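You operate a simulated robot arm through the tools that you are given. There is no shell and no other tool. Be economical: measure what you need, move in short steps, check, and stop when the job is done.

You are at the controls of a simulated two-armed robot. One attempt, no reset.

Task
Take the tea towel from the sideboard top and hang it over the radiator rail.

The check looks at the end state, three seconds after you hand in, the way a careful person would. Anything else that was tipped, shoved, dropped, spilled or broken makes it a failure. Flat cloth is picked up by pressing the open fingertips on it (5 to 10 N) and closing them slowly along it; thin cloth reads only 2 to 8 mm in the jaws.

Robot
Two 7-joint arms with two-finger parallel grippers on one trunk, on a base that drives. Base frame: it is fixed to the floor where the robot stands at the start and does not move with it; the origin is under the middle of the robot, x ahead of it, y to its left, z up; the surface under the hand at the start is at about z = 800. Readings come in mm, degrees, newtons and seconds.
The left shoulder is at the start at [100, 174, 1107], the right one opposite. With the tool pointing down near the work surface each hand reaches from about 320 to 740 mm from the robot's upright axis, wherever it stands, measured 20 degrees to its own side. Payload 3.6 kg a hand.
The TCP of each hand is the grasp point between the finger pads, 30 mm short of the fingertips. In the tool frame z runs along the fingers and y along their closing line. Largest opening 110 mm; finger width 20, thickness 10; the body of the gripper, 48 by 112 mm, starts 55 mm behind the TCP.
Orientation is that of the tool frame in the base frame, as a unit quaternion [x, y, z, w]. With the fingers straight down and closing along the base's y, the tool's x points along the base's -x, its y along +y and its z along -z.

Tools
- The arms move only by the tool apply_moves. It takes "left_motion", "right_motion" or both (then of equal length, played together; a hand with none holds still); each is text: rows parted by semicolons, each of 7 numbers parted by spaces: the shift along the base's x, y, z in units of 50 mm (1.0 is 50 mm), then the turn, a rotation vector about the base's x, y, z in units of 5 degrees (1.0 is 5 degrees), then the closure, from 0 (fully open) to 1 (shut). In form: x y z ax ay az grip; .... A call has 1 to 8 rows; each row shifts and turns the commanded pose from where the row before left it. A call with a number of a shift or a turn outside -1 to 1 is refused whole. A row lasts 0.2 s, in which the tool goes at most 50 mm and 8.6 degrees; a call with a longer step from one row to the next is refused whole, and so is a gripper value outside its range. A pose out of reach is approached as far as the arm can. The call stops where the force on the tool passes 40 N (or 10 N more than at its start, if that is more) or the arm is blocked; 0.2 s more then pass. The fingers move at their own pace (about 153 mm/s each) and stop on an object; they squeeze with about 34 N. The grip force told is the motor's: it shows also when the fingers shut on nothing. Time passes only in rows, and 0.2 s behind the last, so rows that do not move let the fingers close. The reply holds the time, the measured pose of the TCP, the force on the tool along the base axes, the opening and the grip force, in the units named above and with some noise, with the torque about the TCP (base axes, N m) and any sound that the robot's microphone picked up, and new pictures: "pictures" is both (left out), scene, wrist or none (wrist: the cameras of the hands that moved).
- Cameras (640 x 400 px; columns grow to the right, rows downward): "scene" is now at [190.5, -21.1, 1261.9]; the picture's right is [-0.25, -0.97, 0.00], its down [-0.72, 0.19, -0.66] and it looks along [0.64, -0.17, -0.75] (base axes); focal length 281 px, centre (320, 200). "left" rides on the left gripper at [72, -17, -103] in its tool frame; the picture's right is [0.23, 0.97, 0.00], its down [-0.76, 0.18, -0.62] and it looks along [-0.61, 0.14, 0.78] (tool axes); focal length 222 px, centre (320, 200). "right" rides on the right gripper at [72, 17, -104] in its tool frame; the picture's right is [-0.23, 0.97, 0.00], its down [-0.76, -0.18, -0.62] and it looks along [-0.61, -0.14, 0.78] (tool axes); focal length 222 px, centre (320, 200). There is no depth. A picture from a camera that has moved, and an enlarged one, comes with that camera's place and axes in the base frame and with its lens.
- slide_trunk(by): slides the trunk up (or, below 0, down) by that many mm; the arms and the scene camera ride with it, the base frame stays. It gives what a move gives, with no picture.
- roll_base(legs): drives the robot by 1 to 6 legs, each [ahead, left, turn to the left] in mm, mm and degrees, along the robot's own axes; the way and the turn of a leg run together, so that a leg with both is an arc; at most 1500 mm and 180 degrees a leg. The arms and the cameras ride along, it lands a little off, and it stops where it bumps. It gives what a move gives, and a new picture of the scene camera.
- turn_head(pan, tilt): turns the head with the scene camera to pan (to the left, within 86 degrees either way) and tilt (down, from -29 to 69), counted from straight ahead of the robot. It gives what a move gives, and a new picture of the scene camera.
- zoom(camera, box): a new picture of the part [left, top, right, bottom] of that camera's present view, enlarged. It takes no simulated time.
- sign_off(): hands the job in; it is judged then, once.

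Work in short steps. Places have to be worked out from the pictures, the camera data and where the tool is seen: move nearer, look again, correct. Check each grasp and each placing, and mend what went wrong. You have 120 turns and 260 pictures in all, those below and enlarged ones among them. Open the grippers and draw the arms clear of the work before you hand the job in, unless the task says otherwise; then end with one line.

The tools are called after "Call:" by a JSON object that holds its "fn" and its "kwargs". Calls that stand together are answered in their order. apply_moves: Moves the arms, as the interface text tells. Its arguments: {"type":"object","properties":{"left_motion":{"type":"string"},"right_motion":{"type":"string"},"pictures":{"type":"string","enum":["both","scene","wrist","none"]}},"required":[]} The other tools are called the same way: slide_trunk (by) slides the trunk up or down; roll_base (legs) drives the base; turn_head (pan, tilt) turns the head that bears the scene camera; zoom (camera, box) takes an enlarged picture of a part of a camera's view; sign_off () hands the job in.

At the start:

```text
time: 0.0
left_ee_pos: [443.6, 61.6, 973.7]
left_ee_rot: [0.0, 1.0, 0.0, 0.0]
left_wrist_force: [-0.7, -0.7, -0.3]
left_ft_torque: [0.0, 0.0, -0.02]
left_gripper_width: 109.9
left_grasp_force: 0.1
right_ee_pos: [335.5, -237.1, 1039.6]
right_ee_rot: [0.0, 1.0, 0.0, 0.0]
right_wrist_force: [-0.6, -0.4, 0.5]
right_ft_torque: [0.02, 0.01, 0.01]
right_gripper_width: 110.2
right_grasp_force: 0.1
trunk travel left (down, up): [-225.0, 538.0]
robot x, y, heading: [0.1, 2.6, 0.0]
head pan, tilt: [-14.7, 48.5]
```

scene: 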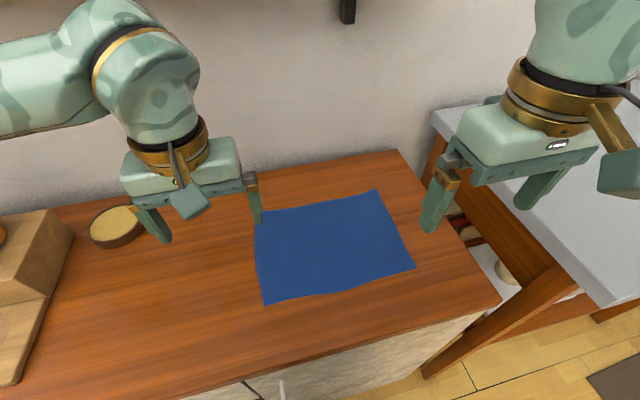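
right: 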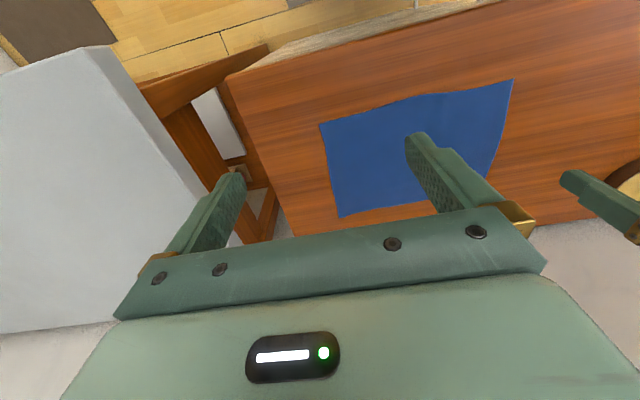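
left: 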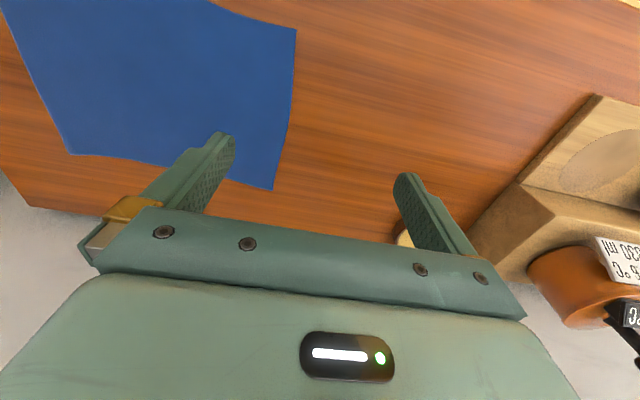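

I see the towel on the sideboard at about x 385–575, y -252–22. Next I look for the radiator.

Call:
{"fn": "turn_head", "kwargs": {"pan": -80, "tilt": 25}}

Call:
{"fn": "turn_head", "kwargs": {"pan": 80, "tilt": 25}}

Call:
{"fn": "turn_head", "kwargs": {"pan": 0, "tilt": 15}}

```text
time: 1.4
left_ee_pos: [444.7, 63.1, 974.1]
left_ee_rot: [0.0, 1.0, 0.0, 0.0]
left_wrist_force: [0.2, 0.0, 0.6]
left_ft_torque: [-0.01, -0.02, 0.0]
left_gripper_width: 110.1
left_grasp_force: 0.2
right_ee_pos: [336.1, -238.8, 1040.4]
right_ee_rot: [0.0, 1.0, 0.0, 0.0]
right_wrist_force: [0.0, -0.9, -0.3]
right_ft_torque: [0.01, -0.02, 0.0]
right_gripper_width: 109.8
right_grasp_force: 0.1
trunk travel left (down, up): [-225.0, 538.0]
robot x, y, heading: [0.5, 2.9, 0.1]
head pan, tilt: [-80.0, 25.0]
camera scene: at [130.8, -92.0, 1297.4], right [-0.98, -0.17, 0.0], down [-0.07, 0.42, -0.91], along [0.16, -0.89, -0.42], focal length 281 px, centre (320, 200)
```

scene: 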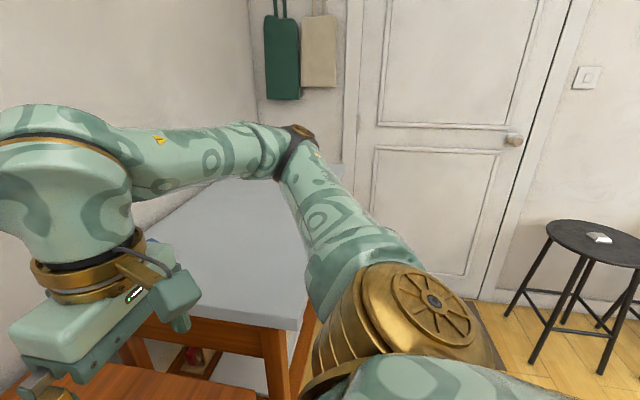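

```text
time: 3.8
left_ee_pos: [443.9, 61.7, 974.0]
left_ee_rot: [0.0, 1.0, -0.001, 0.001]
left_wrist_force: [0.0, 0.1, -0.2]
left_ft_torque: [0.01, 0.01, 0.01]
left_gripper_width: 110.0
left_grasp_force: 0.1
right_ee_pos: [335.9, -238.2, 1040.4]
right_ee_rot: [0.0, 1.0, 0.0, -0.001]
right_wrist_force: [0.5, 0.2, 0.1]
right_ft_torque: [0.01, -0.04, -0.04]
right_gripper_width: 110.0
right_grasp_force: 0.2
trunk travel left (down, up): [-225.0, 538.0]
robot x, y, heading: [-0.7, 3.4, -0.0]
head pan, tilt: [80.0, 25.0]
camera scene: at [130.7, 89.5, 1297.4], right [0.98, -0.17, 0.0], down [-0.07, -0.42, -0.91], along [0.16, 0.89, -0.42], focal length 281 px, centre (320, 200)
```

scene: 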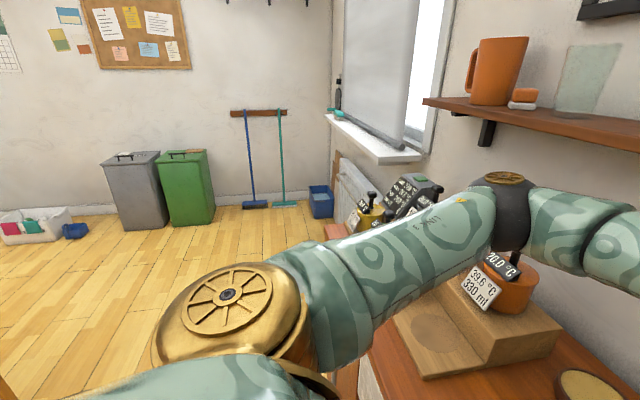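

```text
time: 5.3
left_ee_pos: [443.8, 63.0, 974.8]
left_ee_rot: [0.0, 1.0, 0.0, 0.0]
left_wrist_force: [0.3, -0.8, 0.3]
left_ft_torque: [0.02, -0.02, -0.02]
left_gripper_width: 110.1
left_grasp_force: 0.0
right_ee_pos: [335.4, -237.7, 1040.9]
right_ee_rot: [0.0, 1.0, 0.0, 0.0]
right_wrist_force: [0.5, 0.4, -0.6]
right_ft_torque: [-0.01, 0.01, -0.01]
right_gripper_width: 110.2
right_grasp_force: 0.0
trunk travel left (down, up): [-225.0, 538.0]
robot x, y, heading: [-0.3, -1.2, -0.0]
head pan, tilt: [0.0, 15.0]
camera scene: at [208.1, -1.2, 1313.6], right [0.0, -1.0, 0.0], down [-0.26, 0.0, -0.97], along [0.97, 0.0, -0.26], focal length 281 px, centre (320, 200)
```

scene: 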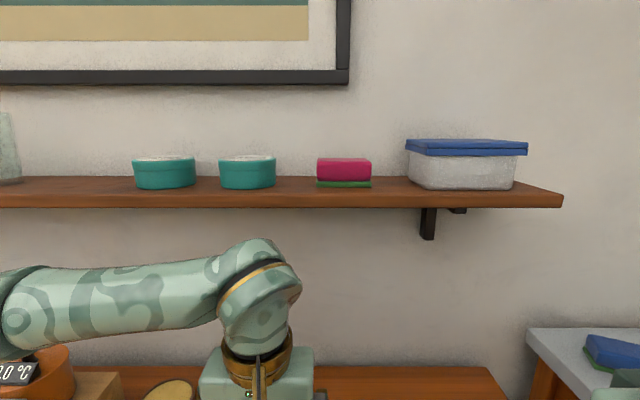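

A white radiator shows under the window, far to the left. I turn back there and zoom in.

Call:
{"fn": "turn_head", "kwargs": {"pan": 70, "tilt": 25}}

Call:
{"fn": "zoom", "kwargs": {"camera": "scene", "box": [220, 100, 440, 260]}}

```text
time: 6.8
left_ee_pos: [445.2, 62.2, 974.4]
left_ee_rot: [0.001, 1.0, 0.0, 0.0]
left_wrist_force: [-0.3, 1.1, -0.5]
left_ft_torque: [0.01, 0.0, -0.02]
left_gripper_width: 110.0
left_grasp_force: 0.0
right_ee_pos: [334.6, -238.5, 1039.5]
right_ee_rot: [-0.001, 1.0, 0.0, 0.0]
right_wrist_force: [-0.6, -0.2, 0.5]
right_ft_torque: [0.01, -0.03, 0.0]
right_gripper_width: 110.2
right_grasp_force: 0.0
trunk travel left (down, up): [-225.0, 538.0]
robot x, y, heading: [-1.7, 1.7, -0.1]
head pan, tilt: [70.0, 25.0]
camera scene: at [146.3, 85.3, 1297.4], right [0.94, -0.34, 0.0], down [-0.15, -0.4, -0.91], along [0.31, 0.85, -0.42], focal length 281 px, centre (320, 200)
```

scene: 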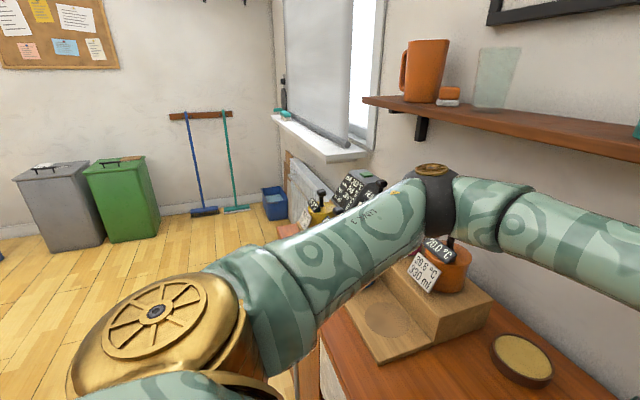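

```text
2.50 times, centred on (330, 180) of scene
camera zoom: at [146.3, 85.3, 1297.4], right [0.94, -0.34, 0.0], down [-0.15, -0.4, -0.91], along [0.31, 0.85, -0.42], focal length 702 px, centre (295, 250)
```

zoom: 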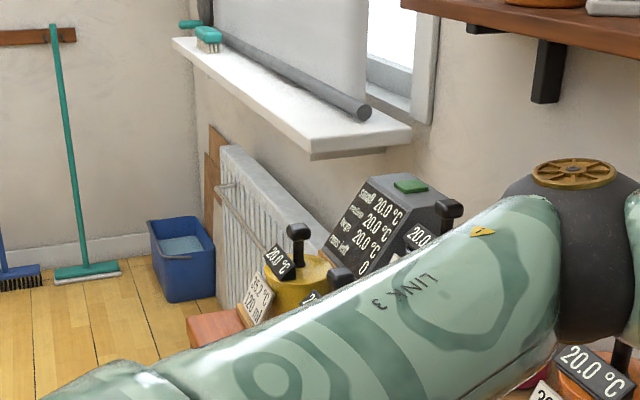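

The radiator has a rail in front of it, far left and low (about z 560). Before choosing a grip I back off and drive over for a closer look.

Call:
{"fn": "roll_base", "kwargs": {"legs": [[-450, 0, 0], [0, 1300, 0]]}}

Call:
{"fn": "turn_head", "kwargs": {"pan": 30, "tilt": 40}}

```text
time: 15.6
left_ee_pos: [-18.3, 1362.4, 973.2]
left_ee_rot: [-0.006, 1.0, 0.0, 0.0]
left_wrist_force: [0.5, 0.2, 0.1]
left_ft_torque: [0.0, 0.01, 0.02]
left_gripper_width: 110.1
left_grasp_force: 0.1
right_ee_pos: [-124.9, 1060.2, 1039.8]
right_ee_rot: [-0.005, 1.0, 0.0, 0.0]
right_wrist_force: [0.1, 0.4, 0.8]
right_ft_torque: [-0.04, 0.02, 0.03]
right_gripper_width: 110.0
right_grasp_force: 0.1
trunk travel left (down, up): [-225.0, 538.0]
robot x, y, heading: [-465.9, 1295.0, 0.6]
head pan, tilt: [70.0, 25.0]
camera scene: at [-317.2, 1382.2, 1297.4], right [0.94, -0.33, 0.0], down [-0.14, -0.4, -0.91], along [0.3, 0.85, -0.42], focal length 281 px, centre (320, 200)
```

scene: 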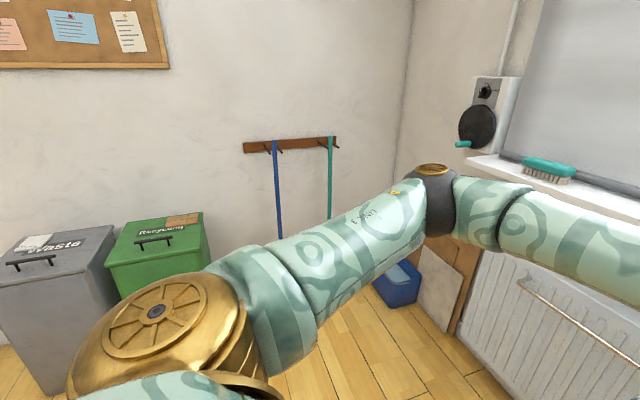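

```text
time: 16.7
left_ee_pos: [-19.4, 1362.0, 974.7]
left_ee_rot: [-0.005, 1.0, 0.0, 0.0]
left_wrist_force: [0.7, 0.6, -0.3]
left_ft_torque: [0.0, -0.01, 0.02]
left_gripper_width: 109.7
left_grasp_force: 0.1
right_ee_pos: [-124.6, 1060.6, 1039.3]
right_ee_rot: [-0.005, 1.0, 0.0, 0.001]
right_wrist_force: [0.4, -0.2, -0.3]
right_ft_torque: [0.0, 0.01, -0.02]
right_gripper_width: 109.8
right_grasp_force: 0.0
trunk travel left (down, up): [-225.0, 538.0]
robot x, y, heading: [-461.5, 1294.4, 0.5]
head pan, tilt: [30.0, 40.0]
camera scene: at [-274.7, 1338.3, 1274.1], right [0.51, -0.86, 0.0], down [-0.55, -0.33, -0.77], along [0.66, 0.39, -0.64], focal length 281 px, centre (320, 200)
```

scene: 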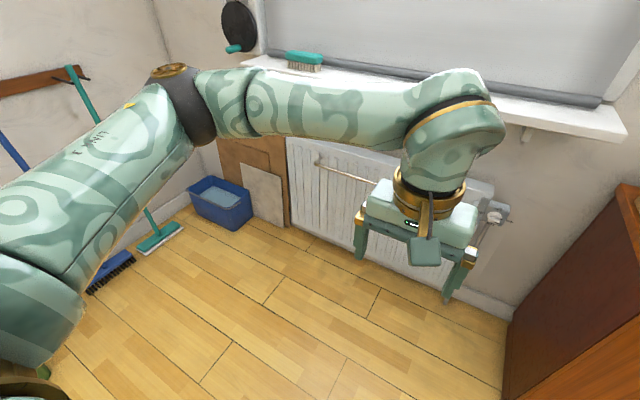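

The radiator and rail lie under the sill. I shift further left for a straight view and a second bearing.

Call:
{"fn": "roll_base", "kwargs": {"legs": [[0, 550, 0]]}}

Call:
{"fn": "turn_head", "kwargs": {"pan": -15, "tilt": 35}}

```text
time: 19.8
left_ee_pos: [-24.3, 1909.4, 974.6]
left_ee_rot: [-0.003, 1.0, -0.001, -0.001]
left_wrist_force: [0.1, 0.4, 0.2]
left_ft_torque: [-0.03, 0.02, -0.05]
left_gripper_width: 109.9
left_grasp_force: 0.0
right_ee_pos: [-130.9, 1607.9, 1040.3]
right_ee_rot: [-0.003, 1.0, -0.001, -0.001]
right_wrist_force: [0.5, 0.7, -1.2]
right_ft_torque: [0.0, -0.04, 0.01]
right_gripper_width: 110.1
right_grasp_force: 0.0
trunk travel left (down, up): [-225.0, 538.0]
robot x, y, heading: [-465.3, 1846.8, 0.7]
head pan, tilt: [30.0, 40.0]
camera scene: at [-278.8, 1887.0, 1274.0], right [0.5, -0.86, 0.0], down [-0.56, -0.32, -0.77], along [0.66, 0.39, -0.64], focal length 281 px, centre (320, 200)
```

scene: 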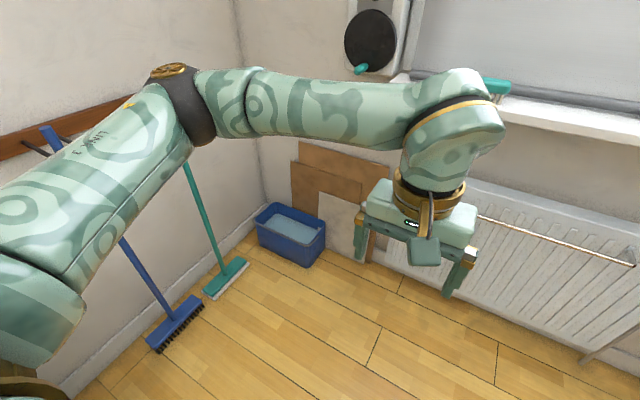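

```text
time: 20.9
left_ee_pos: [-22.8, 1908.8, 973.6]
left_ee_rot: [-0.003, 1.0, -0.001, 0.001]
left_wrist_force: [-0.2, 0.1, -0.4]
left_ft_torque: [0.0, 0.02, 0.01]
left_gripper_width: 110.1
left_grasp_force: 0.1
right_ee_pos: [-130.0, 1605.5, 1040.9]
right_ee_rot: [-0.002, 1.0, 0.0, 0.0]
right_wrist_force: [0.8, -0.3, -0.5]
right_ft_torque: [0.01, 0.03, 0.02]
right_gripper_width: 110.3
right_grasp_force: 0.1
trunk travel left (down, up): [-225.0, 538.0]
robot x, y, heading: [-468.8, 1841.9, 0.3]
head pan, tilt: [-15.0, 35.0]
camera scene: at [-267.0, 1821.2, 1281.6], right [-0.25, -0.97, 0.0], down [-0.56, 0.14, -0.82], along [0.79, -0.21, -0.57], focal length 281 px, centre (320, 200)
```

scene: 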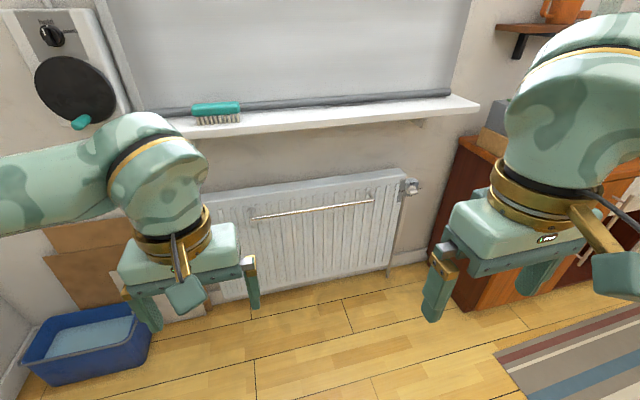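

Call:
{"fn": "zoom", "kwargs": {"camera": "scene", "box": [200, 90, 440, 240]}}

```text
2.67 times, centred on (320, 165) of scene
camera zoom: at [-267.0, 1821.2, 1281.6], right [-0.25, -0.97, 0.0], down [-0.56, 0.14, -0.82], along [0.79, -0.21, -0.57], focal length 748 px, centre (320, 293)
```

zoom: 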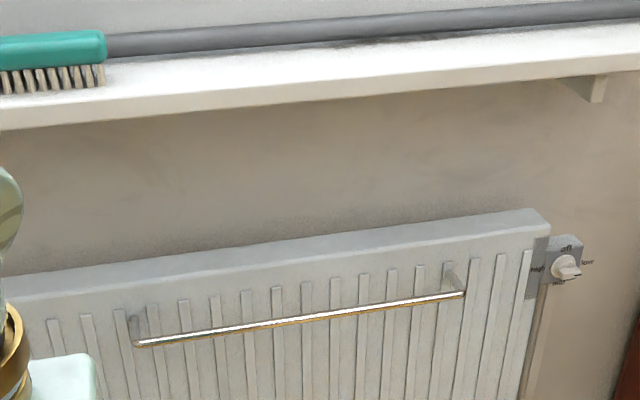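

Triangulated: the rail is about x≈582, z≈635, y 1372–1858, standing roughly 60 mm off the radiator face, whose top is near z≈690. I'll grip the towel's far edge with both hands, so I drive back to the sideboard.

Call:
{"fn": "roll_base", "kwargs": {"legs": [[0, -1842, 0]]}}

Call:
{"fn": "turn_head", "kwargs": {"pan": -10, "tilt": 48}}

```text
refused: -1842 is not a number from -1500 to 1500
```

```text
time: 21.7
left_ee_pos: [-23.7, 1908.8, 973.6]
left_ee_rot: [-0.004, 1.0, 0.0, 0.0]
left_wrist_force: [0.0, -0.2, -0.6]
left_ft_torque: [0.01, -0.04, -0.01]
left_gripper_width: 109.9
left_grasp_force: 0.1
right_ee_pos: [-130.1, 1608.0, 1039.4]
right_ee_rot: [-0.002, 1.0, 0.0, 0.0]
right_wrist_force: [-0.1, 0.6, -0.6]
right_ft_torque: [0.0, 0.0, -0.03]
right_gripper_width: 109.5
right_grasp_force: 0.0
trunk travel left (down, up): [-225.0, 538.0]
robot x, y, heading: [-465.4, 1844.4, 0.0]
head pan, tilt: [-10.0, 48.0]
camera scene: at [-274.5, 1830.2, 1262.6], right [-0.17, -0.99, 0.0], down [-0.73, 0.13, -0.67], along [0.66, -0.11, -0.74], focal length 281 px, centre (320, 200)
```

scene: 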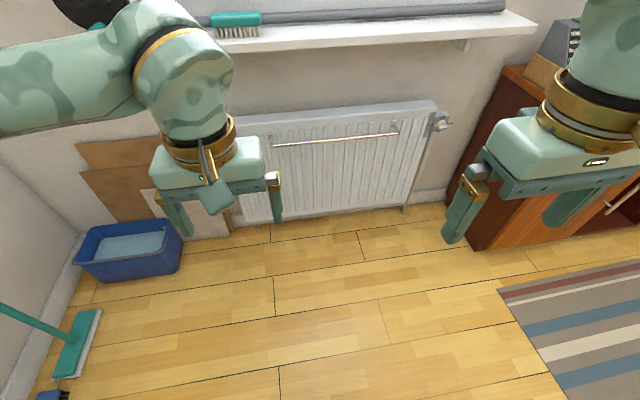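

The drive needed splitting; this view confirms the rail at x≈580, y≈1380–1865. Driving back in two legs and then up to the sideboard.

Call:
{"fn": "roll_base", "kwargs": {"legs": [[0, -1000, 0], [0, -844, 0], [465, 0, 0]]}}

```text
time: 33.4
left_ee_pos: [461.6, 71.6, 973.2]
left_ee_rot: [-0.006, 1.0, -0.001, 0.0]
left_wrist_force: [1.2, 0.3, 0.2]
left_ft_torque: [0.01, 0.01, 0.01]
left_gripper_width: 110.1
left_grasp_force: 0.1
right_ee_pos: [355.5, -233.4, 1040.7]
right_ee_rot: [-0.005, 1.0, 0.0, -0.001]
right_wrist_force: [0.0, -0.1, -0.3]
right_ft_torque: [-0.01, 0.01, 0.02]
right_gripper_width: 110.0
right_grasp_force: 0.0
trunk travel left (down, up): [-225.0, 538.0]
robot x, y, heading: [17.1, 7.3, 0.8]
head pan, tilt: [-10.0, 48.0]
camera scene: at [211.0, -9.3, 1262.5], right [-0.16, -0.99, 0.0], down [-0.73, 0.12, -0.67], along [0.66, -0.11, -0.74], focal length 281 px, centre (320, 200)
```

scene: 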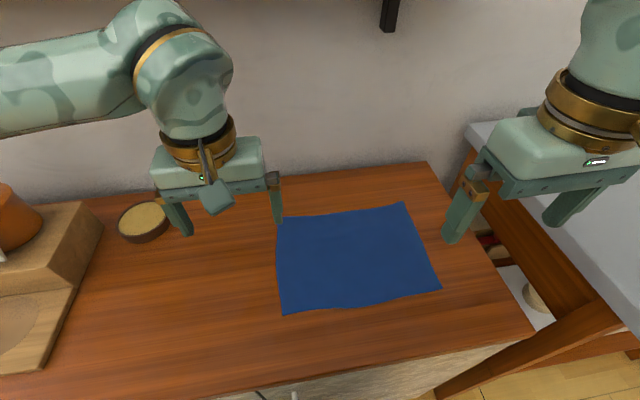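

Towel now reads x 387–588, y -255–18. I move both hands above the far edge with half-open fingers.

Call:
{"fn": "apply_moves", "kwargs": {"left_motion": ".378 -.34 -.343 0 0 0 .45;.378 -.34 -.343 0 0 0 .45;.378 -.34 -.343 0 0 0 .45;.378 -.34 -.343 0 0 0 .45;.378 -.34 -.343 0 0 0 .45;.378 -.34 -.343 0 0 0 .45", "right_motion": ".73 .078 -.57 0 0 0 .45;.73 .078 -.57 0 0 0 .45;.73 .078 -.57 0 0 0 .45;.73 .078 -.57 0 0 0 .45;.73 .078 -.57 0 0 0 .45;.73 .078 -.57 0 0 0 .45"}}

```text
time: 34.8
left_ee_pos: [575.4, -32.3, 869.2]
left_ee_rot: [-0.005, 1.0, 0.0, -0.001]
left_wrist_force: [-0.4, 0.2, -0.5]
left_ft_torque: [0.01, 0.0, 0.01]
left_gripper_width: 60.3
left_grasp_force: 0.1
right_ee_pos: [576.8, -210.4, 868.5]
right_ee_rot: [-0.005, 1.0, 0.0, 0.0]
right_wrist_force: [-0.5, -0.2, -0.4]
right_ft_torque: [0.0, 0.01, -0.03]
right_gripper_width: 60.5
right_grasp_force: 0.0
trunk travel left (down, up): [-225.0, 538.0]
robot x, y, heading: [19.4, 7.0, 0.9]
head pan, tilt: [-10.0, 48.0]
camera scene: at [211.6, -9.6, 1262.3], right [-0.16, -0.99, 0.0], down [-0.73, 0.12, -0.67], along [0.66, -0.11, -0.74], focal length 281 px, centre (320, 200)
camera right: at [503.6, -192.9, 970.7], right [0.22, 0.98, 0.0], down [0.76, -0.17, 0.62], along [0.61, -0.14, -0.78], focal length 222 px, centre (320, 200)
camera left: at [502.0, -48.0, 973.5], right [-0.24, 0.97, 0.0], down [0.76, 0.19, 0.62], along [0.6, 0.15, -0.78], focal length 222 px, centre (320, 200)
```

scene: 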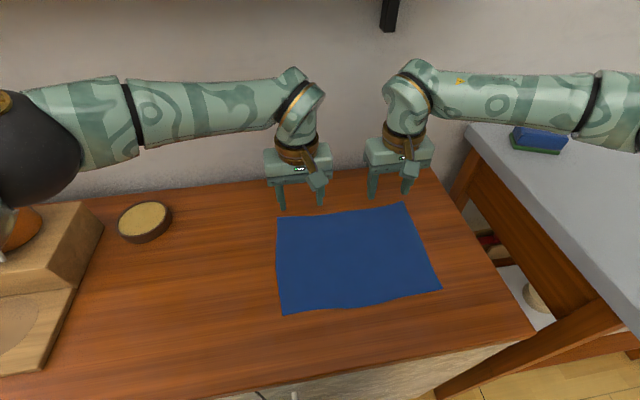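
right: 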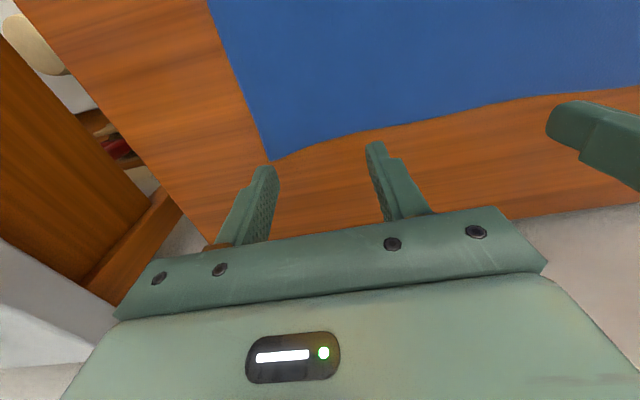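
left: 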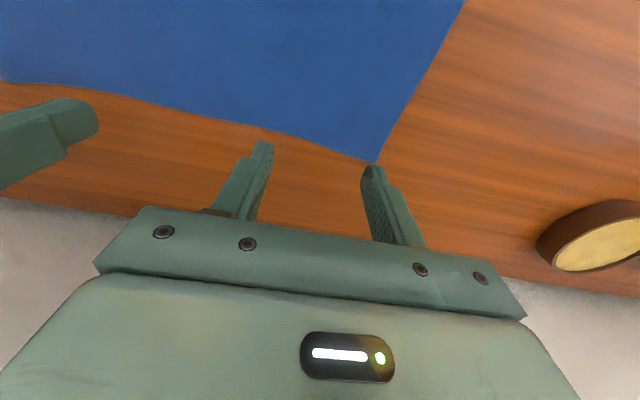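

The edge is at x≈578–585; I shift 8 mm nearer and lower to just above the cloth.

Call:
{"fn": "apply_moves", "kwargs": {"left_motion": "-.17 0 -.3 0 0 0 .45;0 0 -.3 0 0 0 .45;0 0 -.1 0 0 0 .45", "right_motion": "-.19 0 -.3 0 0 0 .45;0 0 -.3 0 0 0 .45;0 0 -.1 0 0 0 .45", "pictures": "wrist"}}

```text
time: 35.6
left_ee_pos: [565.8, -30.9, 835.1]
left_ee_rot: [-0.005, 1.0, 0.0, 0.0]
left_wrist_force: [-0.2, -0.5, -0.1]
left_ft_torque: [0.01, 0.0, 0.02]
left_gripper_width: 60.6
left_grasp_force: 0.2
right_ee_pos: [565.0, -208.5, 834.0]
right_ee_rot: [-0.006, 1.0, 0.0, 0.0]
right_wrist_force: [0.7, 0.1, 0.2]
right_ft_torque: [0.01, 0.01, 0.04]
right_gripper_width: 60.3
right_grasp_force: 0.1
trunk travel left (down, up): [-225.0, 538.0]
robot x, y, heading: [18.5, 4.8, 0.6]
head pan, tilt: [-10.0, 48.0]
camera right: at [492.1, -192.4, 936.8], right [0.22, 0.98, 0.0], down [0.76, -0.17, 0.62], along [0.61, -0.14, -0.78], focal length 222 px, centre (320, 200)
camera left: at [492.7, -47.4, 939.5], right [-0.24, 0.97, 0.0], down [0.76, 0.19, 0.62], along [0.6, 0.15, -0.78], focal length 222 px, centre (320, 200)
```

right: 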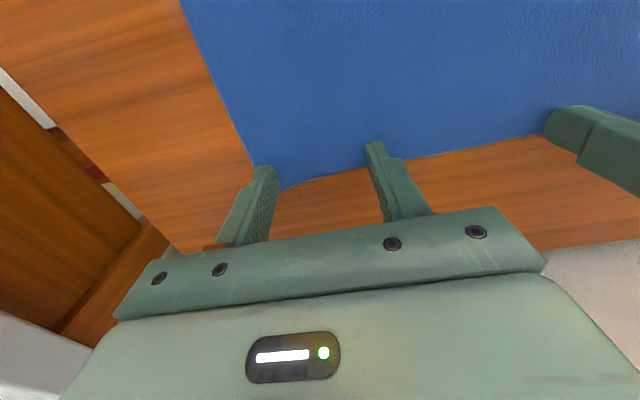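
left: 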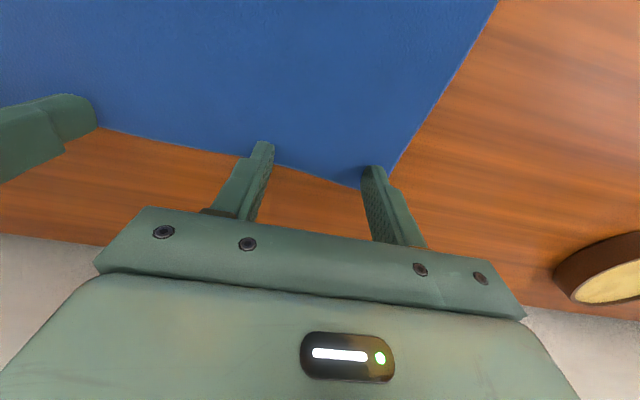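

Fingertips sit near the corners; I move in 10 mm and nearer 6 mm, then lower in small steps to touch.

Call:
{"fn": "apply_moves", "kwargs": {"left_motion": "-.12 -.2 0 0 0 0 .45;0 0 -.05 0 0 0 .45;0 0 -.05 0 0 0 .45;0 0 -.03 0 0 0 .45", "right_motion": "-.12 .2 0 0 0 0 .45;0 0 -.05 0 0 0 .45;0 0 -.05 0 0 0 .45;0 0 -.03 0 0 0 .45", "pictures": "none"}}

```text
time: 36.6
left_ee_pos: [559.6, -42.2, 830.1]
left_ee_rot: [-0.005, 1.0, -0.001, 0.002]
left_wrist_force: [1.0, -0.1, 6.0]
left_ft_torque: [-0.06, -0.11, 0.01]
left_gripper_width: 60.1
left_grasp_force: 0.0
right_ee_pos: [558.8, -197.1, 831.5]
right_ee_rot: [-0.005, 1.0, 0.001, 0.003]
right_wrist_force: [2.2, -5.0, 29.3]
right_ft_torque: [-0.46, -0.07, 0.07]
right_gripper_width: 60.4
right_grasp_force: 0.2
trunk travel left (down, up): [-225.0, 538.0]
robot x, y, heading: [17.6, 1.6, 0.7]
head pan, tilt: [-10.0, 48.0]
```

Left presses 6 N, right 29 N; I ease the right up a little.

Call:
{"fn": "apply_moves", "kwargs": {"right_motion": "0 0 .045 0 0 0 .45;0 0 0 0 0 0 .45", "pictures": "none"}}

```text
time: 37.2
left_ee_pos: [559.2, -41.9, 831.2]
left_ee_rot: [-0.005, 1.0, 0.0, 0.002]
left_wrist_force: [1.7, -2.4, 17.4]
left_ft_torque: [0.02, -0.05, -0.03]
left_gripper_width: 60.4
left_grasp_force: 0.0
right_ee_pos: [557.5, -198.6, 830.4]
right_ee_rot: [-0.005, 1.0, 0.0, 0.001]
right_wrist_force: [5.2, -0.3, 19.6]
right_ft_torque: [-0.08, -0.23, 0.02]
right_gripper_width: 60.8
right_grasp_force: 0.2
trunk travel left (down, up): [-225.0, 538.0]
robot x, y, heading: [17.7, 6.2, 0.8]
head pan, tilt: [-10.0, 48.0]
```

Both near 18 N, still settling; ease both up slightly.

Call:
{"fn": "apply_moves", "kwargs": {"left_motion": "0 0 .025 0 0 0 .45;0 0 0 0 0 0 .45", "right_motion": "0 0 .025 0 0 0 .45;0 0 0 0 0 0 .45", "pictures": "none"}}

```text
time: 37.8
left_ee_pos: [559.1, -41.2, 832.6]
left_ee_rot: [-0.005, 1.0, -0.001, 0.0]
left_wrist_force: [1.2, -3.7, 17.6]
left_ft_torque: [-0.24, -0.12, 0.01]
left_gripper_width: 60.5
left_grasp_force: 0.2
right_ee_pos: [558.2, -198.8, 830.8]
right_ee_rot: [-0.005, 1.0, 0.0, 0.0]
right_wrist_force: [2.2, 1.7, 11.4]
right_ft_torque: [0.15, -0.13, 0.0]
right_gripper_width: 60.6
right_grasp_force: 0.3
trunk travel left (down, up): [-225.0, 538.0]
robot x, y, heading: [15.9, 5.7, 0.7]
head pan, tilt: [-10.0, 48.0]
```

Call:
{"fn": "apply_moves", "kwargs": {"left_motion": "0 0 .025 0 0 0 .45;0 0 0 0 0 0 .45", "right_motion": "0 0 .01 0 0 0 .45;0 0 0 0 0 0 .45", "pictures": "none"}}

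```text
time: 38.4
left_ee_pos: [559.5, -40.0, 829.9]
left_ee_rot: [-0.005, 1.0, -0.001, 0.0]
left_wrist_force: [1.3, -2.4, 7.1]
left_ft_torque: [-0.26, -0.1, 0.0]
left_gripper_width: 60.8
left_grasp_force: 0.5
right_ee_pos: [557.6, -197.3, 831.8]
right_ee_rot: [-0.005, 1.0, -0.001, -0.001]
right_wrist_force: [-1.3, 2.5, 6.8]
right_ft_torque: [0.11, -0.03, 0.01]
right_gripper_width: 60.6
right_grasp_force: 0.1
trunk travel left (down, up): [-225.0, 538.0]
robot x, y, heading: [19.4, 4.3, 0.5]
head pan, tilt: [-10.0, 48.0]
```

Both press about 7 N. Closing slowly along the cloth.

Call:
{"fn": "apply_moves", "kwargs": {"left_motion": "0 0 0 0 0 0 .52;0 0 0 0 0 0 .59;0 0 0 0 0 0 .66;0 0 0 0 0 0 .73;0 0 0 0 0 0 .8;0 0 0 0 0 0 .87;0 0 0 0 0 0 .94;0 0 0 0 0 0 1", "right_motion": "0 0 0 0 0 0 .52;0 0 0 0 0 0 .59;0 0 0 0 0 0 .66;0 0 0 0 0 0 .73;0 0 0 0 0 0 .8;0 0 0 0 0 0 .87;0 0 0 0 0 0 .94;0 0 0 0 0 0 1"}}

```text
time: 40.2
left_ee_pos: [558.6, -42.9, 832.1]
left_ee_rot: [-0.005, 1.0, -0.002, 0.0]
left_wrist_force: [-0.2, -14.1, 4.8]
left_ft_torque: [-0.45, 0.04, -0.02]
left_gripper_width: 2.8
left_grasp_force: 34.3
right_ee_pos: [557.4, -196.5, 832.5]
right_ee_rot: [-0.006, 1.0, 0.0, 0.001]
right_wrist_force: [-0.4, 14.7, 1.6]
right_ft_torque: [0.4, -0.02, 0.05]
right_gripper_width: 2.4
right_grasp_force: 33.6
trunk travel left (down, up): [-225.0, 538.0]
robot x, y, heading: [16.1, 2.5, 0.5]
head pan, tilt: [-10.0, 48.0]
camera scene: at [209.7, -9.2, 1262.7], right [-0.16, -0.99, 0.0], down [-0.73, 0.12, -0.67], along [0.66, -0.11, -0.74], focal length 281 px, centre (320, 200)
camera right: at [485.4, -181.4, 934.6], right [0.22, 0.98, 0.0], down [0.76, -0.17, 0.62], along [0.61, -0.13, -0.78], focal length 222 px, centre (320, 200)
camera left: at [486.0, -58.3, 935.8], right [-0.24, 0.97, 0.0], down [0.76, 0.19, 0.62], along [0.61, 0.14, -0.78], focal length 222 px, centre (320, 200)
```

scene: 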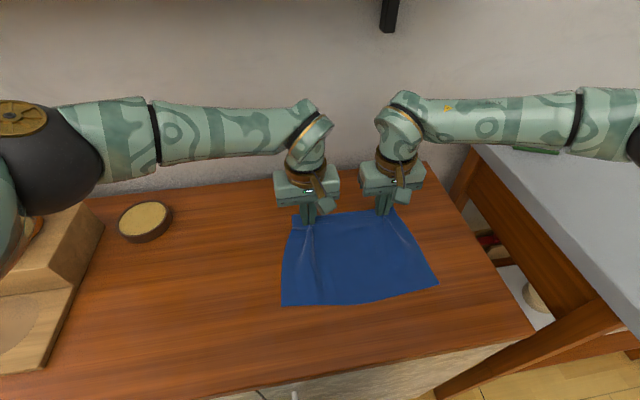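
right: 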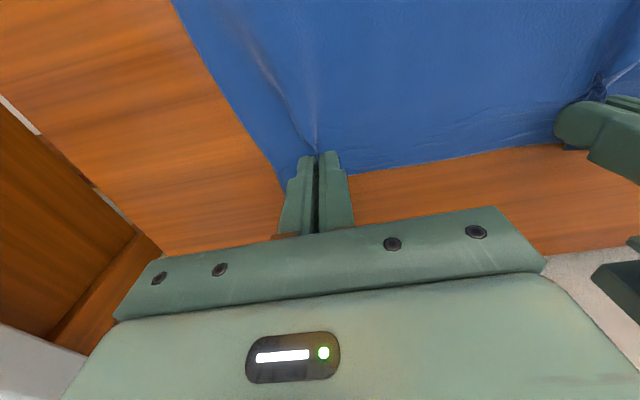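
left: 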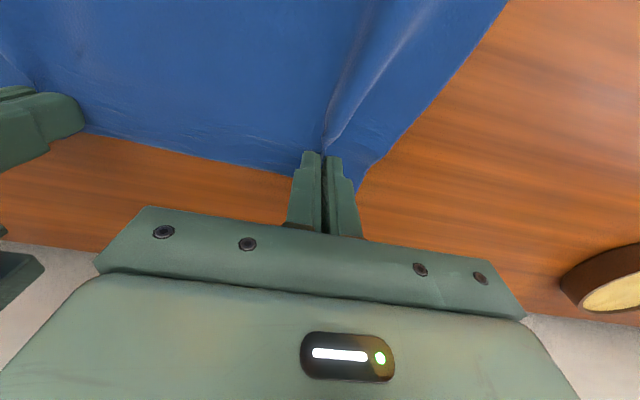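

Both hands hold cloth (2.4–2.8 mm) but pull against each other by 14 N; I relax inward a bit and lift while drawing back.

Call:
{"fn": "apply_moves", "kwargs": {"left_motion": "0 -.15 .3 0 0 0 1;0 0 .5 0 0 0 1;-.4 0 .6 0 0 0 1;-.5 0 .6 0 0 0 1;-.6 0 .6 0 0 0 1;-.6 0 .5 0 0 0 1", "right_motion": "0 .15 .3 0 0 0 1;0 0 .5 0 0 0 1;-.4 0 .6 0 0 0 1;-.5 0 .6 0 0 0 1;-.6 0 .6 0 0 0 1;-.6 0 .5 0 0 0 1", "pictures": "scene"}}

```text
time: 41.6
left_ee_pos: [453.1, -48.4, 986.4]
left_ee_rot: [-0.006, 1.0, 0.001, 0.0]
left_wrist_force: [0.5, -0.5, 0.1]
left_ft_torque: [0.04, 0.02, -0.03]
left_gripper_width: 2.2
left_grasp_force: 34.3
right_ee_pos: [452.7, -189.4, 986.8]
right_ee_rot: [-0.005, 1.0, 0.001, 0.0]
right_wrist_force: [-0.3, -0.3, -0.9]
right_ft_torque: [0.0, -0.01, 0.02]
right_gripper_width: 2.3
right_grasp_force: 34.2
trunk travel left (down, up): [-225.0, 538.0]
robot x, y, heading: [16.8, 7.3, 0.6]
head pan, tilt: [-10.0, 48.0]
camera scene: at [209.1, -9.2, 1262.8], right [-0.16, -0.99, 0.0], down [-0.73, 0.12, -0.67], along [0.66, -0.11, -0.74], focal length 281 px, centre (320, 200)
```

scene: 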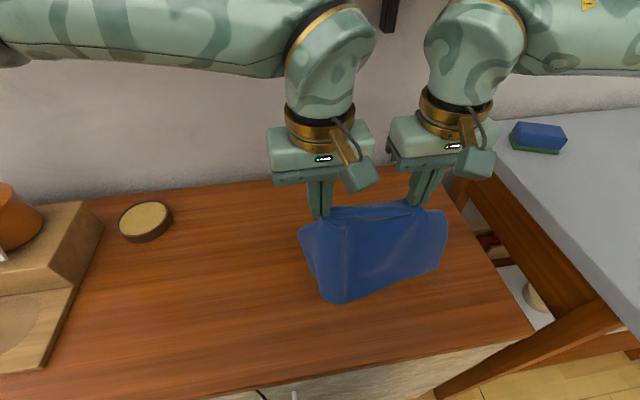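

Held well and hanging. I raise a bit more and back off from the sideboard.

Call:
{"fn": "apply_moves", "kwargs": {"left_motion": "0 0 .7 0 0 0 1;0 0 .6 0 0 0 1", "right_motion": "0 0 .7 0 0 0 1;0 0 .6 0 0 0 1", "pictures": "none"}}

Call:
{"fn": "roll_base", "kwargs": {"legs": [[-500, 0, 0]]}}

```text
time: 42.2
left_ee_pos: [455.3, -49.3, 1051.9]
left_ee_rot: [-0.006, 1.0, 0.0, -0.001]
left_wrist_force: [-0.6, -1.1, -0.5]
left_ft_torque: [-0.01, 0.0, -0.04]
left_gripper_width: 2.2
left_grasp_force: 34.3
right_ee_pos: [455.3, -190.4, 1051.9]
right_ee_rot: [-0.004, 1.0, 0.001, -0.001]
right_wrist_force: [-0.7, -0.4, -0.7]
right_ft_torque: [0.01, 0.01, -0.01]
right_gripper_width: 2.3
right_grasp_force: 34.1
trunk travel left (down, up): [-225.0, 538.0]
robot x, y, heading: [16.7, 2.6, 0.4]
head pan, tilt: [-10.0, 48.0]
```

```text
time: 45.1
left_ee_pos: [-44.9, -52.1, 1052.0]
left_ee_rot: [-0.009, 1.0, 0.0, 0.0]
left_wrist_force: [0.0, -0.5, 0.7]
left_ft_torque: [0.01, 0.03, 0.04]
left_gripper_width: 1.9
left_grasp_force: 33.9
right_ee_pos: [-44.2, -194.7, 1051.2]
right_ee_rot: [-0.006, 1.0, -0.001, 0.001]
right_wrist_force: [-0.6, -0.2, -0.2]
right_ft_torque: [0.0, -0.03, 0.0]
right_gripper_width: 2.1
right_grasp_force: 34.0
trunk travel left (down, up): [-225.0, 538.0]
robot x, y, heading: [-484.2, -5.4, 0.7]
head pan, tilt: [-10.0, 48.0]
camera scene: at [-289.9, -14.6, 1262.7], right [-0.16, -0.99, 0.0], down [-0.73, 0.12, -0.67], along [0.66, -0.11, -0.74], focal length 281 px, centre (320, 200)
```

scene: 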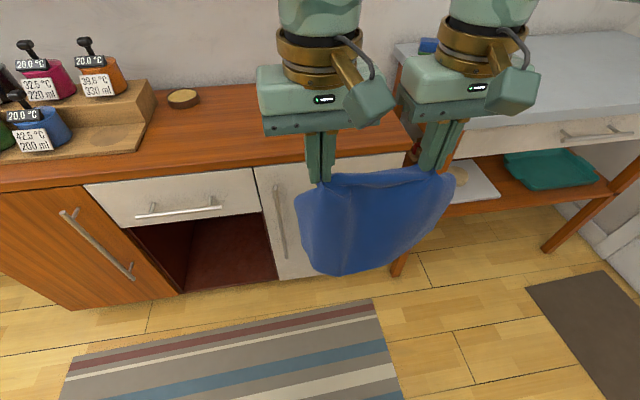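

Towel hangs cleanly. Driving left so the hands' middle lies at the rail's middle (y≈1620).

Call:
{"fn": "roll_base", "kwargs": {"legs": [[0, 900, 0], [0, 843, -0.7]]}}

```text
time: 53.9
left_ee_pos: [-68.0, 1676.4, 1052.4]
left_ee_rot: [-0.003, 1.0, 0.0, -0.001]
left_wrist_force: [0.8, -0.2, -0.2]
left_ft_torque: [-0.03, 0.03, 0.01]
left_gripper_width: 2.5
left_grasp_force: 33.9
right_ee_pos: [-68.7, 1536.7, 1051.1]
right_ee_rot: [-0.001, 1.0, 0.0, 0.001]
right_wrist_force: [-0.3, 0.2, -0.2]
right_ft_torque: [-0.02, -0.01, 0.02]
right_gripper_width: 2.3
right_grasp_force: 33.8
trunk travel left (down, up): [-225.0, 538.0]
robot x, y, heading: [-507.0, 1732.0, -0.1]
head pan, tilt: [-10.0, 48.0]
camera scene: at [-311.9, 1718.2, 1262.6], right [-0.17, -0.99, 0.0], down [-0.73, 0.13, -0.67], along [0.66, -0.12, -0.74], focal length 281 px, centre (320, 200)
```

scene: 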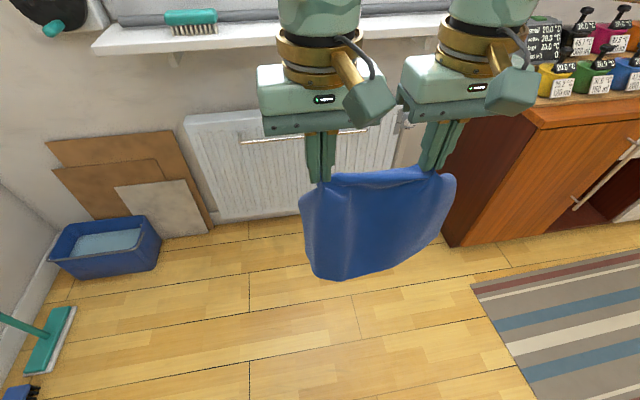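

Position is good (hands' mid y≈1606). I tilt both hands forward by 60° so the forearms stay below and in front of the sill, while extending and lowering.

Call:
{"fn": "apply_moves", "kwargs": {"left_motion": ".267 0 -.33 0 -1 0 1;.267 0 -.33 0 -1 0 1;.267 0 -.33 0 -1 0 1;.267 0 -.33 0 -1 0 1;.267 0 -.33 0 -1 0 1;.267 0 -.33 0 -1 0 1", "right_motion": ".267 0 -.33 0 -1 0 1;.267 0 -.33 0 -1 0 1;.267 0 -.33 0 -1 0 1;.267 0 -.33 0 -1 0 1;.267 0 -.33 0 -1 0 1;.267 0 -.33 0 -1 0 1", "pictures": "scene"}}

Call:
{"fn": "apply_moves", "kwargs": {"left_motion": ".267 0 -.33 0 -1 0 1;.267 0 -.33 0 -1 0 1;.267 0 -.33 0 -1 0 1;.267 0 -.33 0 -1 0 1;.267 0 -.33 0 -1 0 1;.267 0 -.33 0 -1 0 1", "right_motion": ".267 0 -.33 0 -1 0 1;.267 0 -.33 0 -1 0 1;.267 0 -.33 0 -1 0 1;.267 0 -.33 0 -1 0 1;.267 0 -.33 0 -1 0 1;.267 0 -.33 0 -1 0 1", "pictures": "scene"}}

```text
time: 55.3
left_ee_pos: [14.3, 1676.4, 952.2]
left_ee_rot: [-0.002, 0.966, 0.0, 0.259]
left_wrist_force: [-0.1, -0.7, 0.6]
left_ft_torque: [0.0, 0.01, 0.01]
left_gripper_width: 2.2
left_grasp_force: 33.7
right_ee_pos: [10.4, 1534.4, 952.0]
right_ee_rot: [0.0, 0.966, 0.0, 0.26]
right_wrist_force: [0.0, 0.0, -0.5]
right_ft_torque: [0.03, -0.01, 0.03]
right_gripper_width: 2.4
right_grasp_force: 34.4
trunk travel left (down, up): [-225.0, 538.0]
robot x, y, heading: [-504.4, 1735.8, 0.3]
head pan, tilt: [-10.0, 48.0]
camera scene: at [-311.4, 1717.4, 1262.5], right [-0.17, -0.99, 0.0], down [-0.73, 0.13, -0.67], along [0.66, -0.11, -0.74], focal length 281 px, centre (320, 200)
```

scene: 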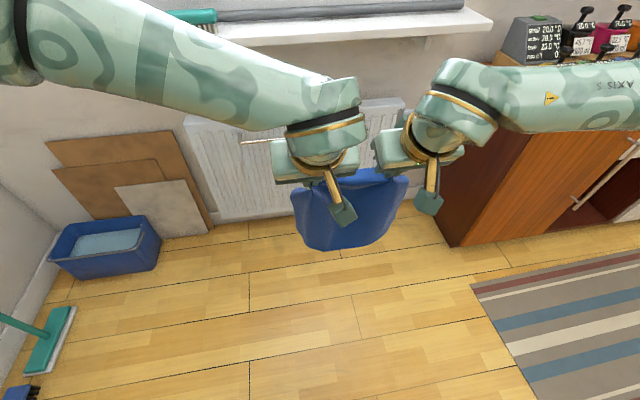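

```text
time: 56.7
left_ee_pos: [93.5, 1675.1, 854.7]
left_ee_rot: [0.0, 0.866, -0.002, 0.499]
left_wrist_force: [-3.3, -10.3, 3.7]
left_ft_torque: [-0.17, -0.02, -0.32]
left_gripper_width: 2.3
left_grasp_force: 34.3
right_ee_pos: [51.5, 1535.7, 902.1]
right_ee_rot: [-0.002, 0.924, 0.001, 0.382]
right_wrist_force: [3.9, 10.1, -3.3]
right_ft_torque: [0.24, -0.03, 0.21]
right_gripper_width: 2.5
right_grasp_force: 34.0
right hand out of reach, approached as far as the arm can: row 4, 5, 6
trunk travel left (down, up): [-225.0, 538.0]
robot x, y, heading: [-508.8, 1732.7, -0.0]
head pan, tilt: [-10.0, 48.0]
camera scene: at [-311.5, 1717.3, 1262.5], right [-0.17, -0.99, 0.0], down [-0.73, 0.13, -0.67], along [0.66, -0.11, -0.74], focal length 281 px, centre (320, 200)
```

scene: 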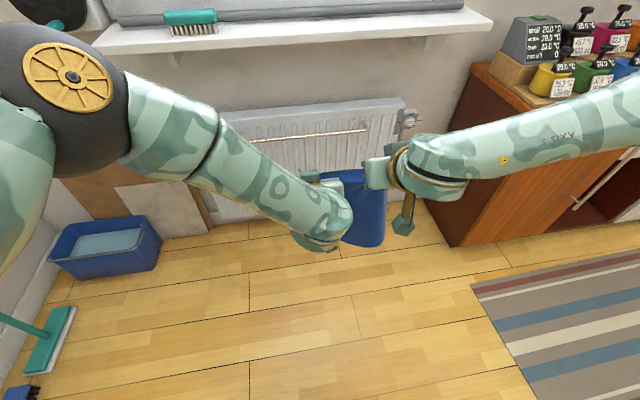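

The right arm stopped at 45° tilt. I step both hands back one row to see where the right's commanded pose is.

Call:
{"fn": "apply_moves", "kwargs": {"left_motion": "-.267 0 .33 0 1 0 1;-.267 0 .33 0 1 0 1", "right_motion": "0 0 0 0 0 0 1;0 0 0 0 0 0 1", "pictures": "none"}}

```text
time: 57.3
left_ee_pos: [66.5, 1678.2, 886.9]
left_ee_rot: [-0.002, 0.907, -0.001, 0.421]
left_wrist_force: [-0.5, -0.1, -0.4]
left_ft_torque: [0.02, -0.01, 0.02]
left_gripper_width: 2.4
left_grasp_force: 33.7
right_ee_pos: [50.6, 1534.3, 902.9]
right_ee_rot: [0.0, 0.924, -0.001, 0.382]
right_wrist_force: [-0.5, 0.8, 0.2]
right_ft_torque: [-0.02, 0.0, 0.01]
right_gripper_width: 2.3
right_grasp_force: 33.9
trunk travel left (down, up): [-225.0, 538.0]
robot x, y, heading: [-501.3, 1732.6, -0.0]
head pan, tilt: [-10.0, 48.0]
```

Both relaxed. 45° tilt suffices geometrically, so I match the left to the right at 45° and lower the trunk 130 mm.

Call:
{"fn": "apply_moves", "kwargs": {"left_motion": "-.31 0 .32 0 .97 0 1;0 0 0 0 0 0 1", "pictures": "none"}}

Call:
{"fn": "slide_trunk", "kwargs": {"by": -120}}

Call:
{"fn": "roll_base", "kwargs": {"legs": [[430, 0, 0]]}}

```text
time: 57.9
left_ee_pos: [50.8, 1677.1, 902.7]
left_ee_rot: [-0.002, 0.924, -0.001, 0.383]
left_wrist_force: [1.4, -0.9, -0.6]
left_ft_torque: [-0.02, -0.01, 0.0]
left_gripper_width: 2.2
left_grasp_force: 34.2
right_ee_pos: [52.0, 1534.6, 903.0]
right_ee_rot: [-0.001, 0.924, 0.0, 0.381]
right_wrist_force: [-0.8, -0.4, -0.6]
right_ft_torque: [-0.01, 0.01, 0.0]
right_gripper_width: 2.3
right_grasp_force: 33.8
trunk travel left (down, up): [-225.0, 538.0]
robot x, y, heading: [-506.1, 1733.8, 0.1]
head pan, tilt: [-10.0, 48.0]
```

```text
time: 59.4
left_ee_pos: [49.0, 1676.4, 784.2]
left_ee_rot: [-0.002, 0.923, 0.0, 0.385]
left_wrist_force: [0.2, -0.5, -0.5]
left_ft_torque: [-0.02, -0.01, 0.01]
left_gripper_width: 2.0
left_grasp_force: 33.8
right_ee_pos: [59.8, 1535.8, 753.0]
right_ee_rot: [-0.001, 0.937, 0.0, 0.35]
right_wrist_force: [0.3, 0.6, 0.9]
right_ft_torque: [-0.01, 0.01, 0.04]
right_gripper_width: 2.4
right_grasp_force: 33.7
trunk travel left (down, up): [-105.0, 658.0]
robot x, y, heading: [-507.4, 1731.6, 0.2]
head pan, tilt: [-10.0, 48.0]
```

```text
time: 62.0
left_ee_pos: [482.7, 1674.5, 783.8]
left_ee_rot: [0.0, 0.924, -0.002, 0.383]
left_wrist_force: [-0.8, -0.3, -0.4]
left_ft_torque: [-0.03, 0.01, 0.05]
left_gripper_width: 2.1
left_grasp_force: 33.6
right_ee_pos: [489.0, 1534.1, 752.0]
right_ee_rot: [0.001, 0.937, -0.001, 0.35]
right_wrist_force: [0.3, -0.7, -0.8]
right_ft_torque: [-0.02, 0.05, 0.0]
right_gripper_width: 2.2
right_grasp_force: 34.2
trunk travel left (down, up): [-105.0, 658.0]
robot x, y, heading: [-68.6, 1734.2, 0.0]
head pan, tilt: [-10.0, 48.0]
camera scene: at [188.4, 1717.4, 1135.6], right [-0.17, -0.98, 0.0], down [-0.73, 0.13, -0.67], along [0.66, -0.12, -0.74], focal length 281 px, centre (320, 200)
```

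scene: 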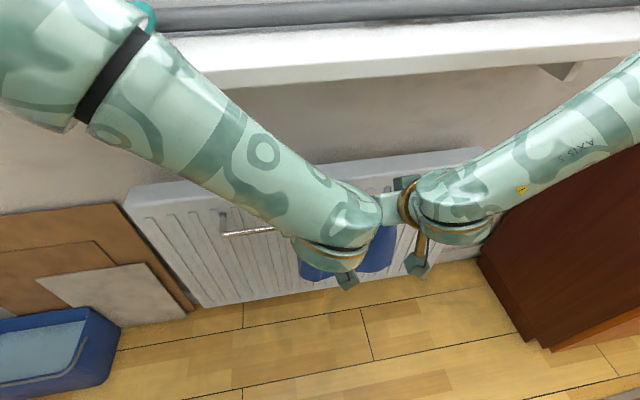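

The rail rechecks at x≈578, z≈635. The right hand has sunk to z 752; I bring it level with the left.

Call:
{"fn": "apply_moves", "kwargs": {"right_motion": "-.06 0 .3 0 -.4 0 1;-.06 0 .32 0 -.4 0 1;0 0 0 0 0 0 1", "pictures": "wrist"}}

```text
time: 62.8
left_ee_pos: [482.2, 1674.5, 783.7]
left_ee_rot: [0.0, 0.923, -0.002, 0.384]
left_wrist_force: [0.1, -0.8, 0.0]
left_ft_torque: [0.01, 0.01, -0.02]
left_gripper_width: 2.2
left_grasp_force: 33.5
right_ee_pos: [486.4, 1535.9, 788.1]
right_ee_rot: [0.0, 0.926, -0.001, 0.379]
right_wrist_force: [-1.0, 0.4, 0.5]
right_ft_torque: [0.0, 0.01, 0.0]
right_gripper_width: 2.3
right_grasp_force: 34.2
right hand out of reach, approached as far as the arm can: row 2
trunk travel left (down, up): [-105.0, 658.0]
robot x, y, heading: [-72.7, 1733.7, -0.1]
head pan, tilt: [-10.0, 48.0]
camera right: at [362.2, 1552.6, 810.6], right [0.16, 0.97, 0.16], down [0.11, -0.18, 0.98], along [0.98, -0.14, -0.13], focal length 222 px, centre (320, 200)
```

right: 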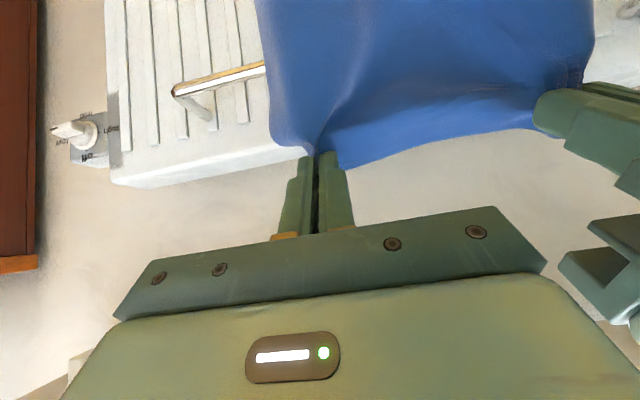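

Rail confirmed again (x≈578, z≈628). I relax the right tilt slightly off its limit, lower the trunk 38 mm so the cloth hangs below rail height.

Call:
{"fn": "apply_moves", "kwargs": {"right_motion": "0 0 -.08 0 .7 0 1;0 0 0 0 0 0 1", "pictures": "none"}}

Call:
{"fn": "slide_trunk", "kwargs": {"by": -38}}

Call:
{"fn": "turn_head", "kwargs": {"pan": 0, "tilt": 50}}

```text
time: 63.4
left_ee_pos: [481.8, 1676.4, 784.3]
left_ee_rot: [0.0, 0.923, -0.001, 0.384]
left_wrist_force: [-0.9, -0.5, 0.4]
left_ft_torque: [0.02, -0.01, -0.02]
left_gripper_width: 2.1
left_grasp_force: 34.4
right_ee_pos: [486.7, 1536.6, 784.3]
right_ee_rot: [0.001, 0.935, 0.0, 0.354]
right_wrist_force: [-0.8, 0.7, -0.1]
right_ft_torque: [-0.02, 0.0, 0.02]
right_gripper_width: 2.4
right_grasp_force: 34.4
trunk travel left (down, up): [-105.0, 658.0]
robot x, y, heading: [-74.4, 1734.7, 0.3]
head pan, tilt: [-10.0, 48.0]
```

```text
time: 64.2
left_ee_pos: [479.4, 1674.8, 745.6]
left_ee_rot: [0.001, 0.923, -0.002, 0.384]
left_wrist_force: [-0.3, 0.5, -0.5]
left_ft_torque: [0.01, 0.03, -0.03]
left_gripper_width: 2.2
left_grasp_force: 33.8
right_ee_pos: [487.9, 1535.6, 746.3]
right_ee_rot: [0.0, 0.935, -0.001, 0.354]
right_wrist_force: [0.2, 0.5, 0.1]
right_ft_torque: [-0.01, -0.01, 0.01]
right_gripper_width: 2.3
right_grasp_force: 34.0
trunk travel left (down, up): [-67.0, 696.0]
robot x, y, heading: [-73.3, 1736.5, 0.1]
head pan, tilt: [-10.0, 48.0]
```

```text
time: 65.0
left_ee_pos: [481.7, 1674.9, 744.6]
left_ee_rot: [0.0, 0.924, -0.001, 0.383]
left_wrist_force: [-0.3, -1.3, 0.1]
left_ft_torque: [-0.01, 0.02, 0.0]
left_gripper_width: 2.3
left_grasp_force: 34.1
right_ee_pos: [487.0, 1537.2, 746.6]
right_ee_rot: [0.0, 0.936, -0.001, 0.352]
right_wrist_force: [-0.1, -1.2, -0.1]
right_ft_torque: [0.01, 0.03, 0.02]
right_gripper_width: 2.4
right_grasp_force: 34.3
trunk travel left (down, up): [-67.0, 696.0]
robot x, y, heading: [-73.4, 1729.6, 0.1]
head pan, tilt: [0.0, 50.0]
camera scene: at [211.1, 1731.1, 1092.1], right [0.0, -1.0, 0.0], down [-0.77, 0.0, -0.64], along [0.64, 0.0, -0.77], focal length 281 px, centre (320, 200)
```

scene: 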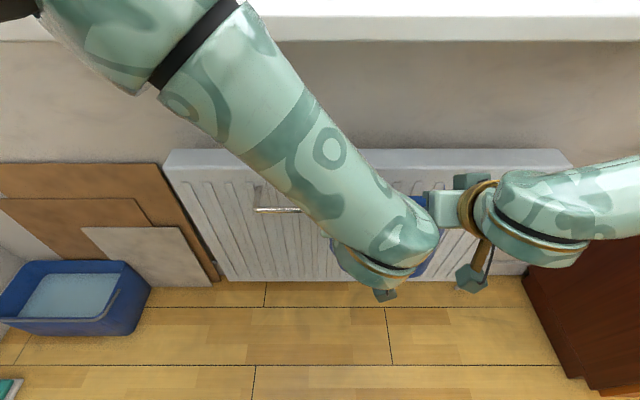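

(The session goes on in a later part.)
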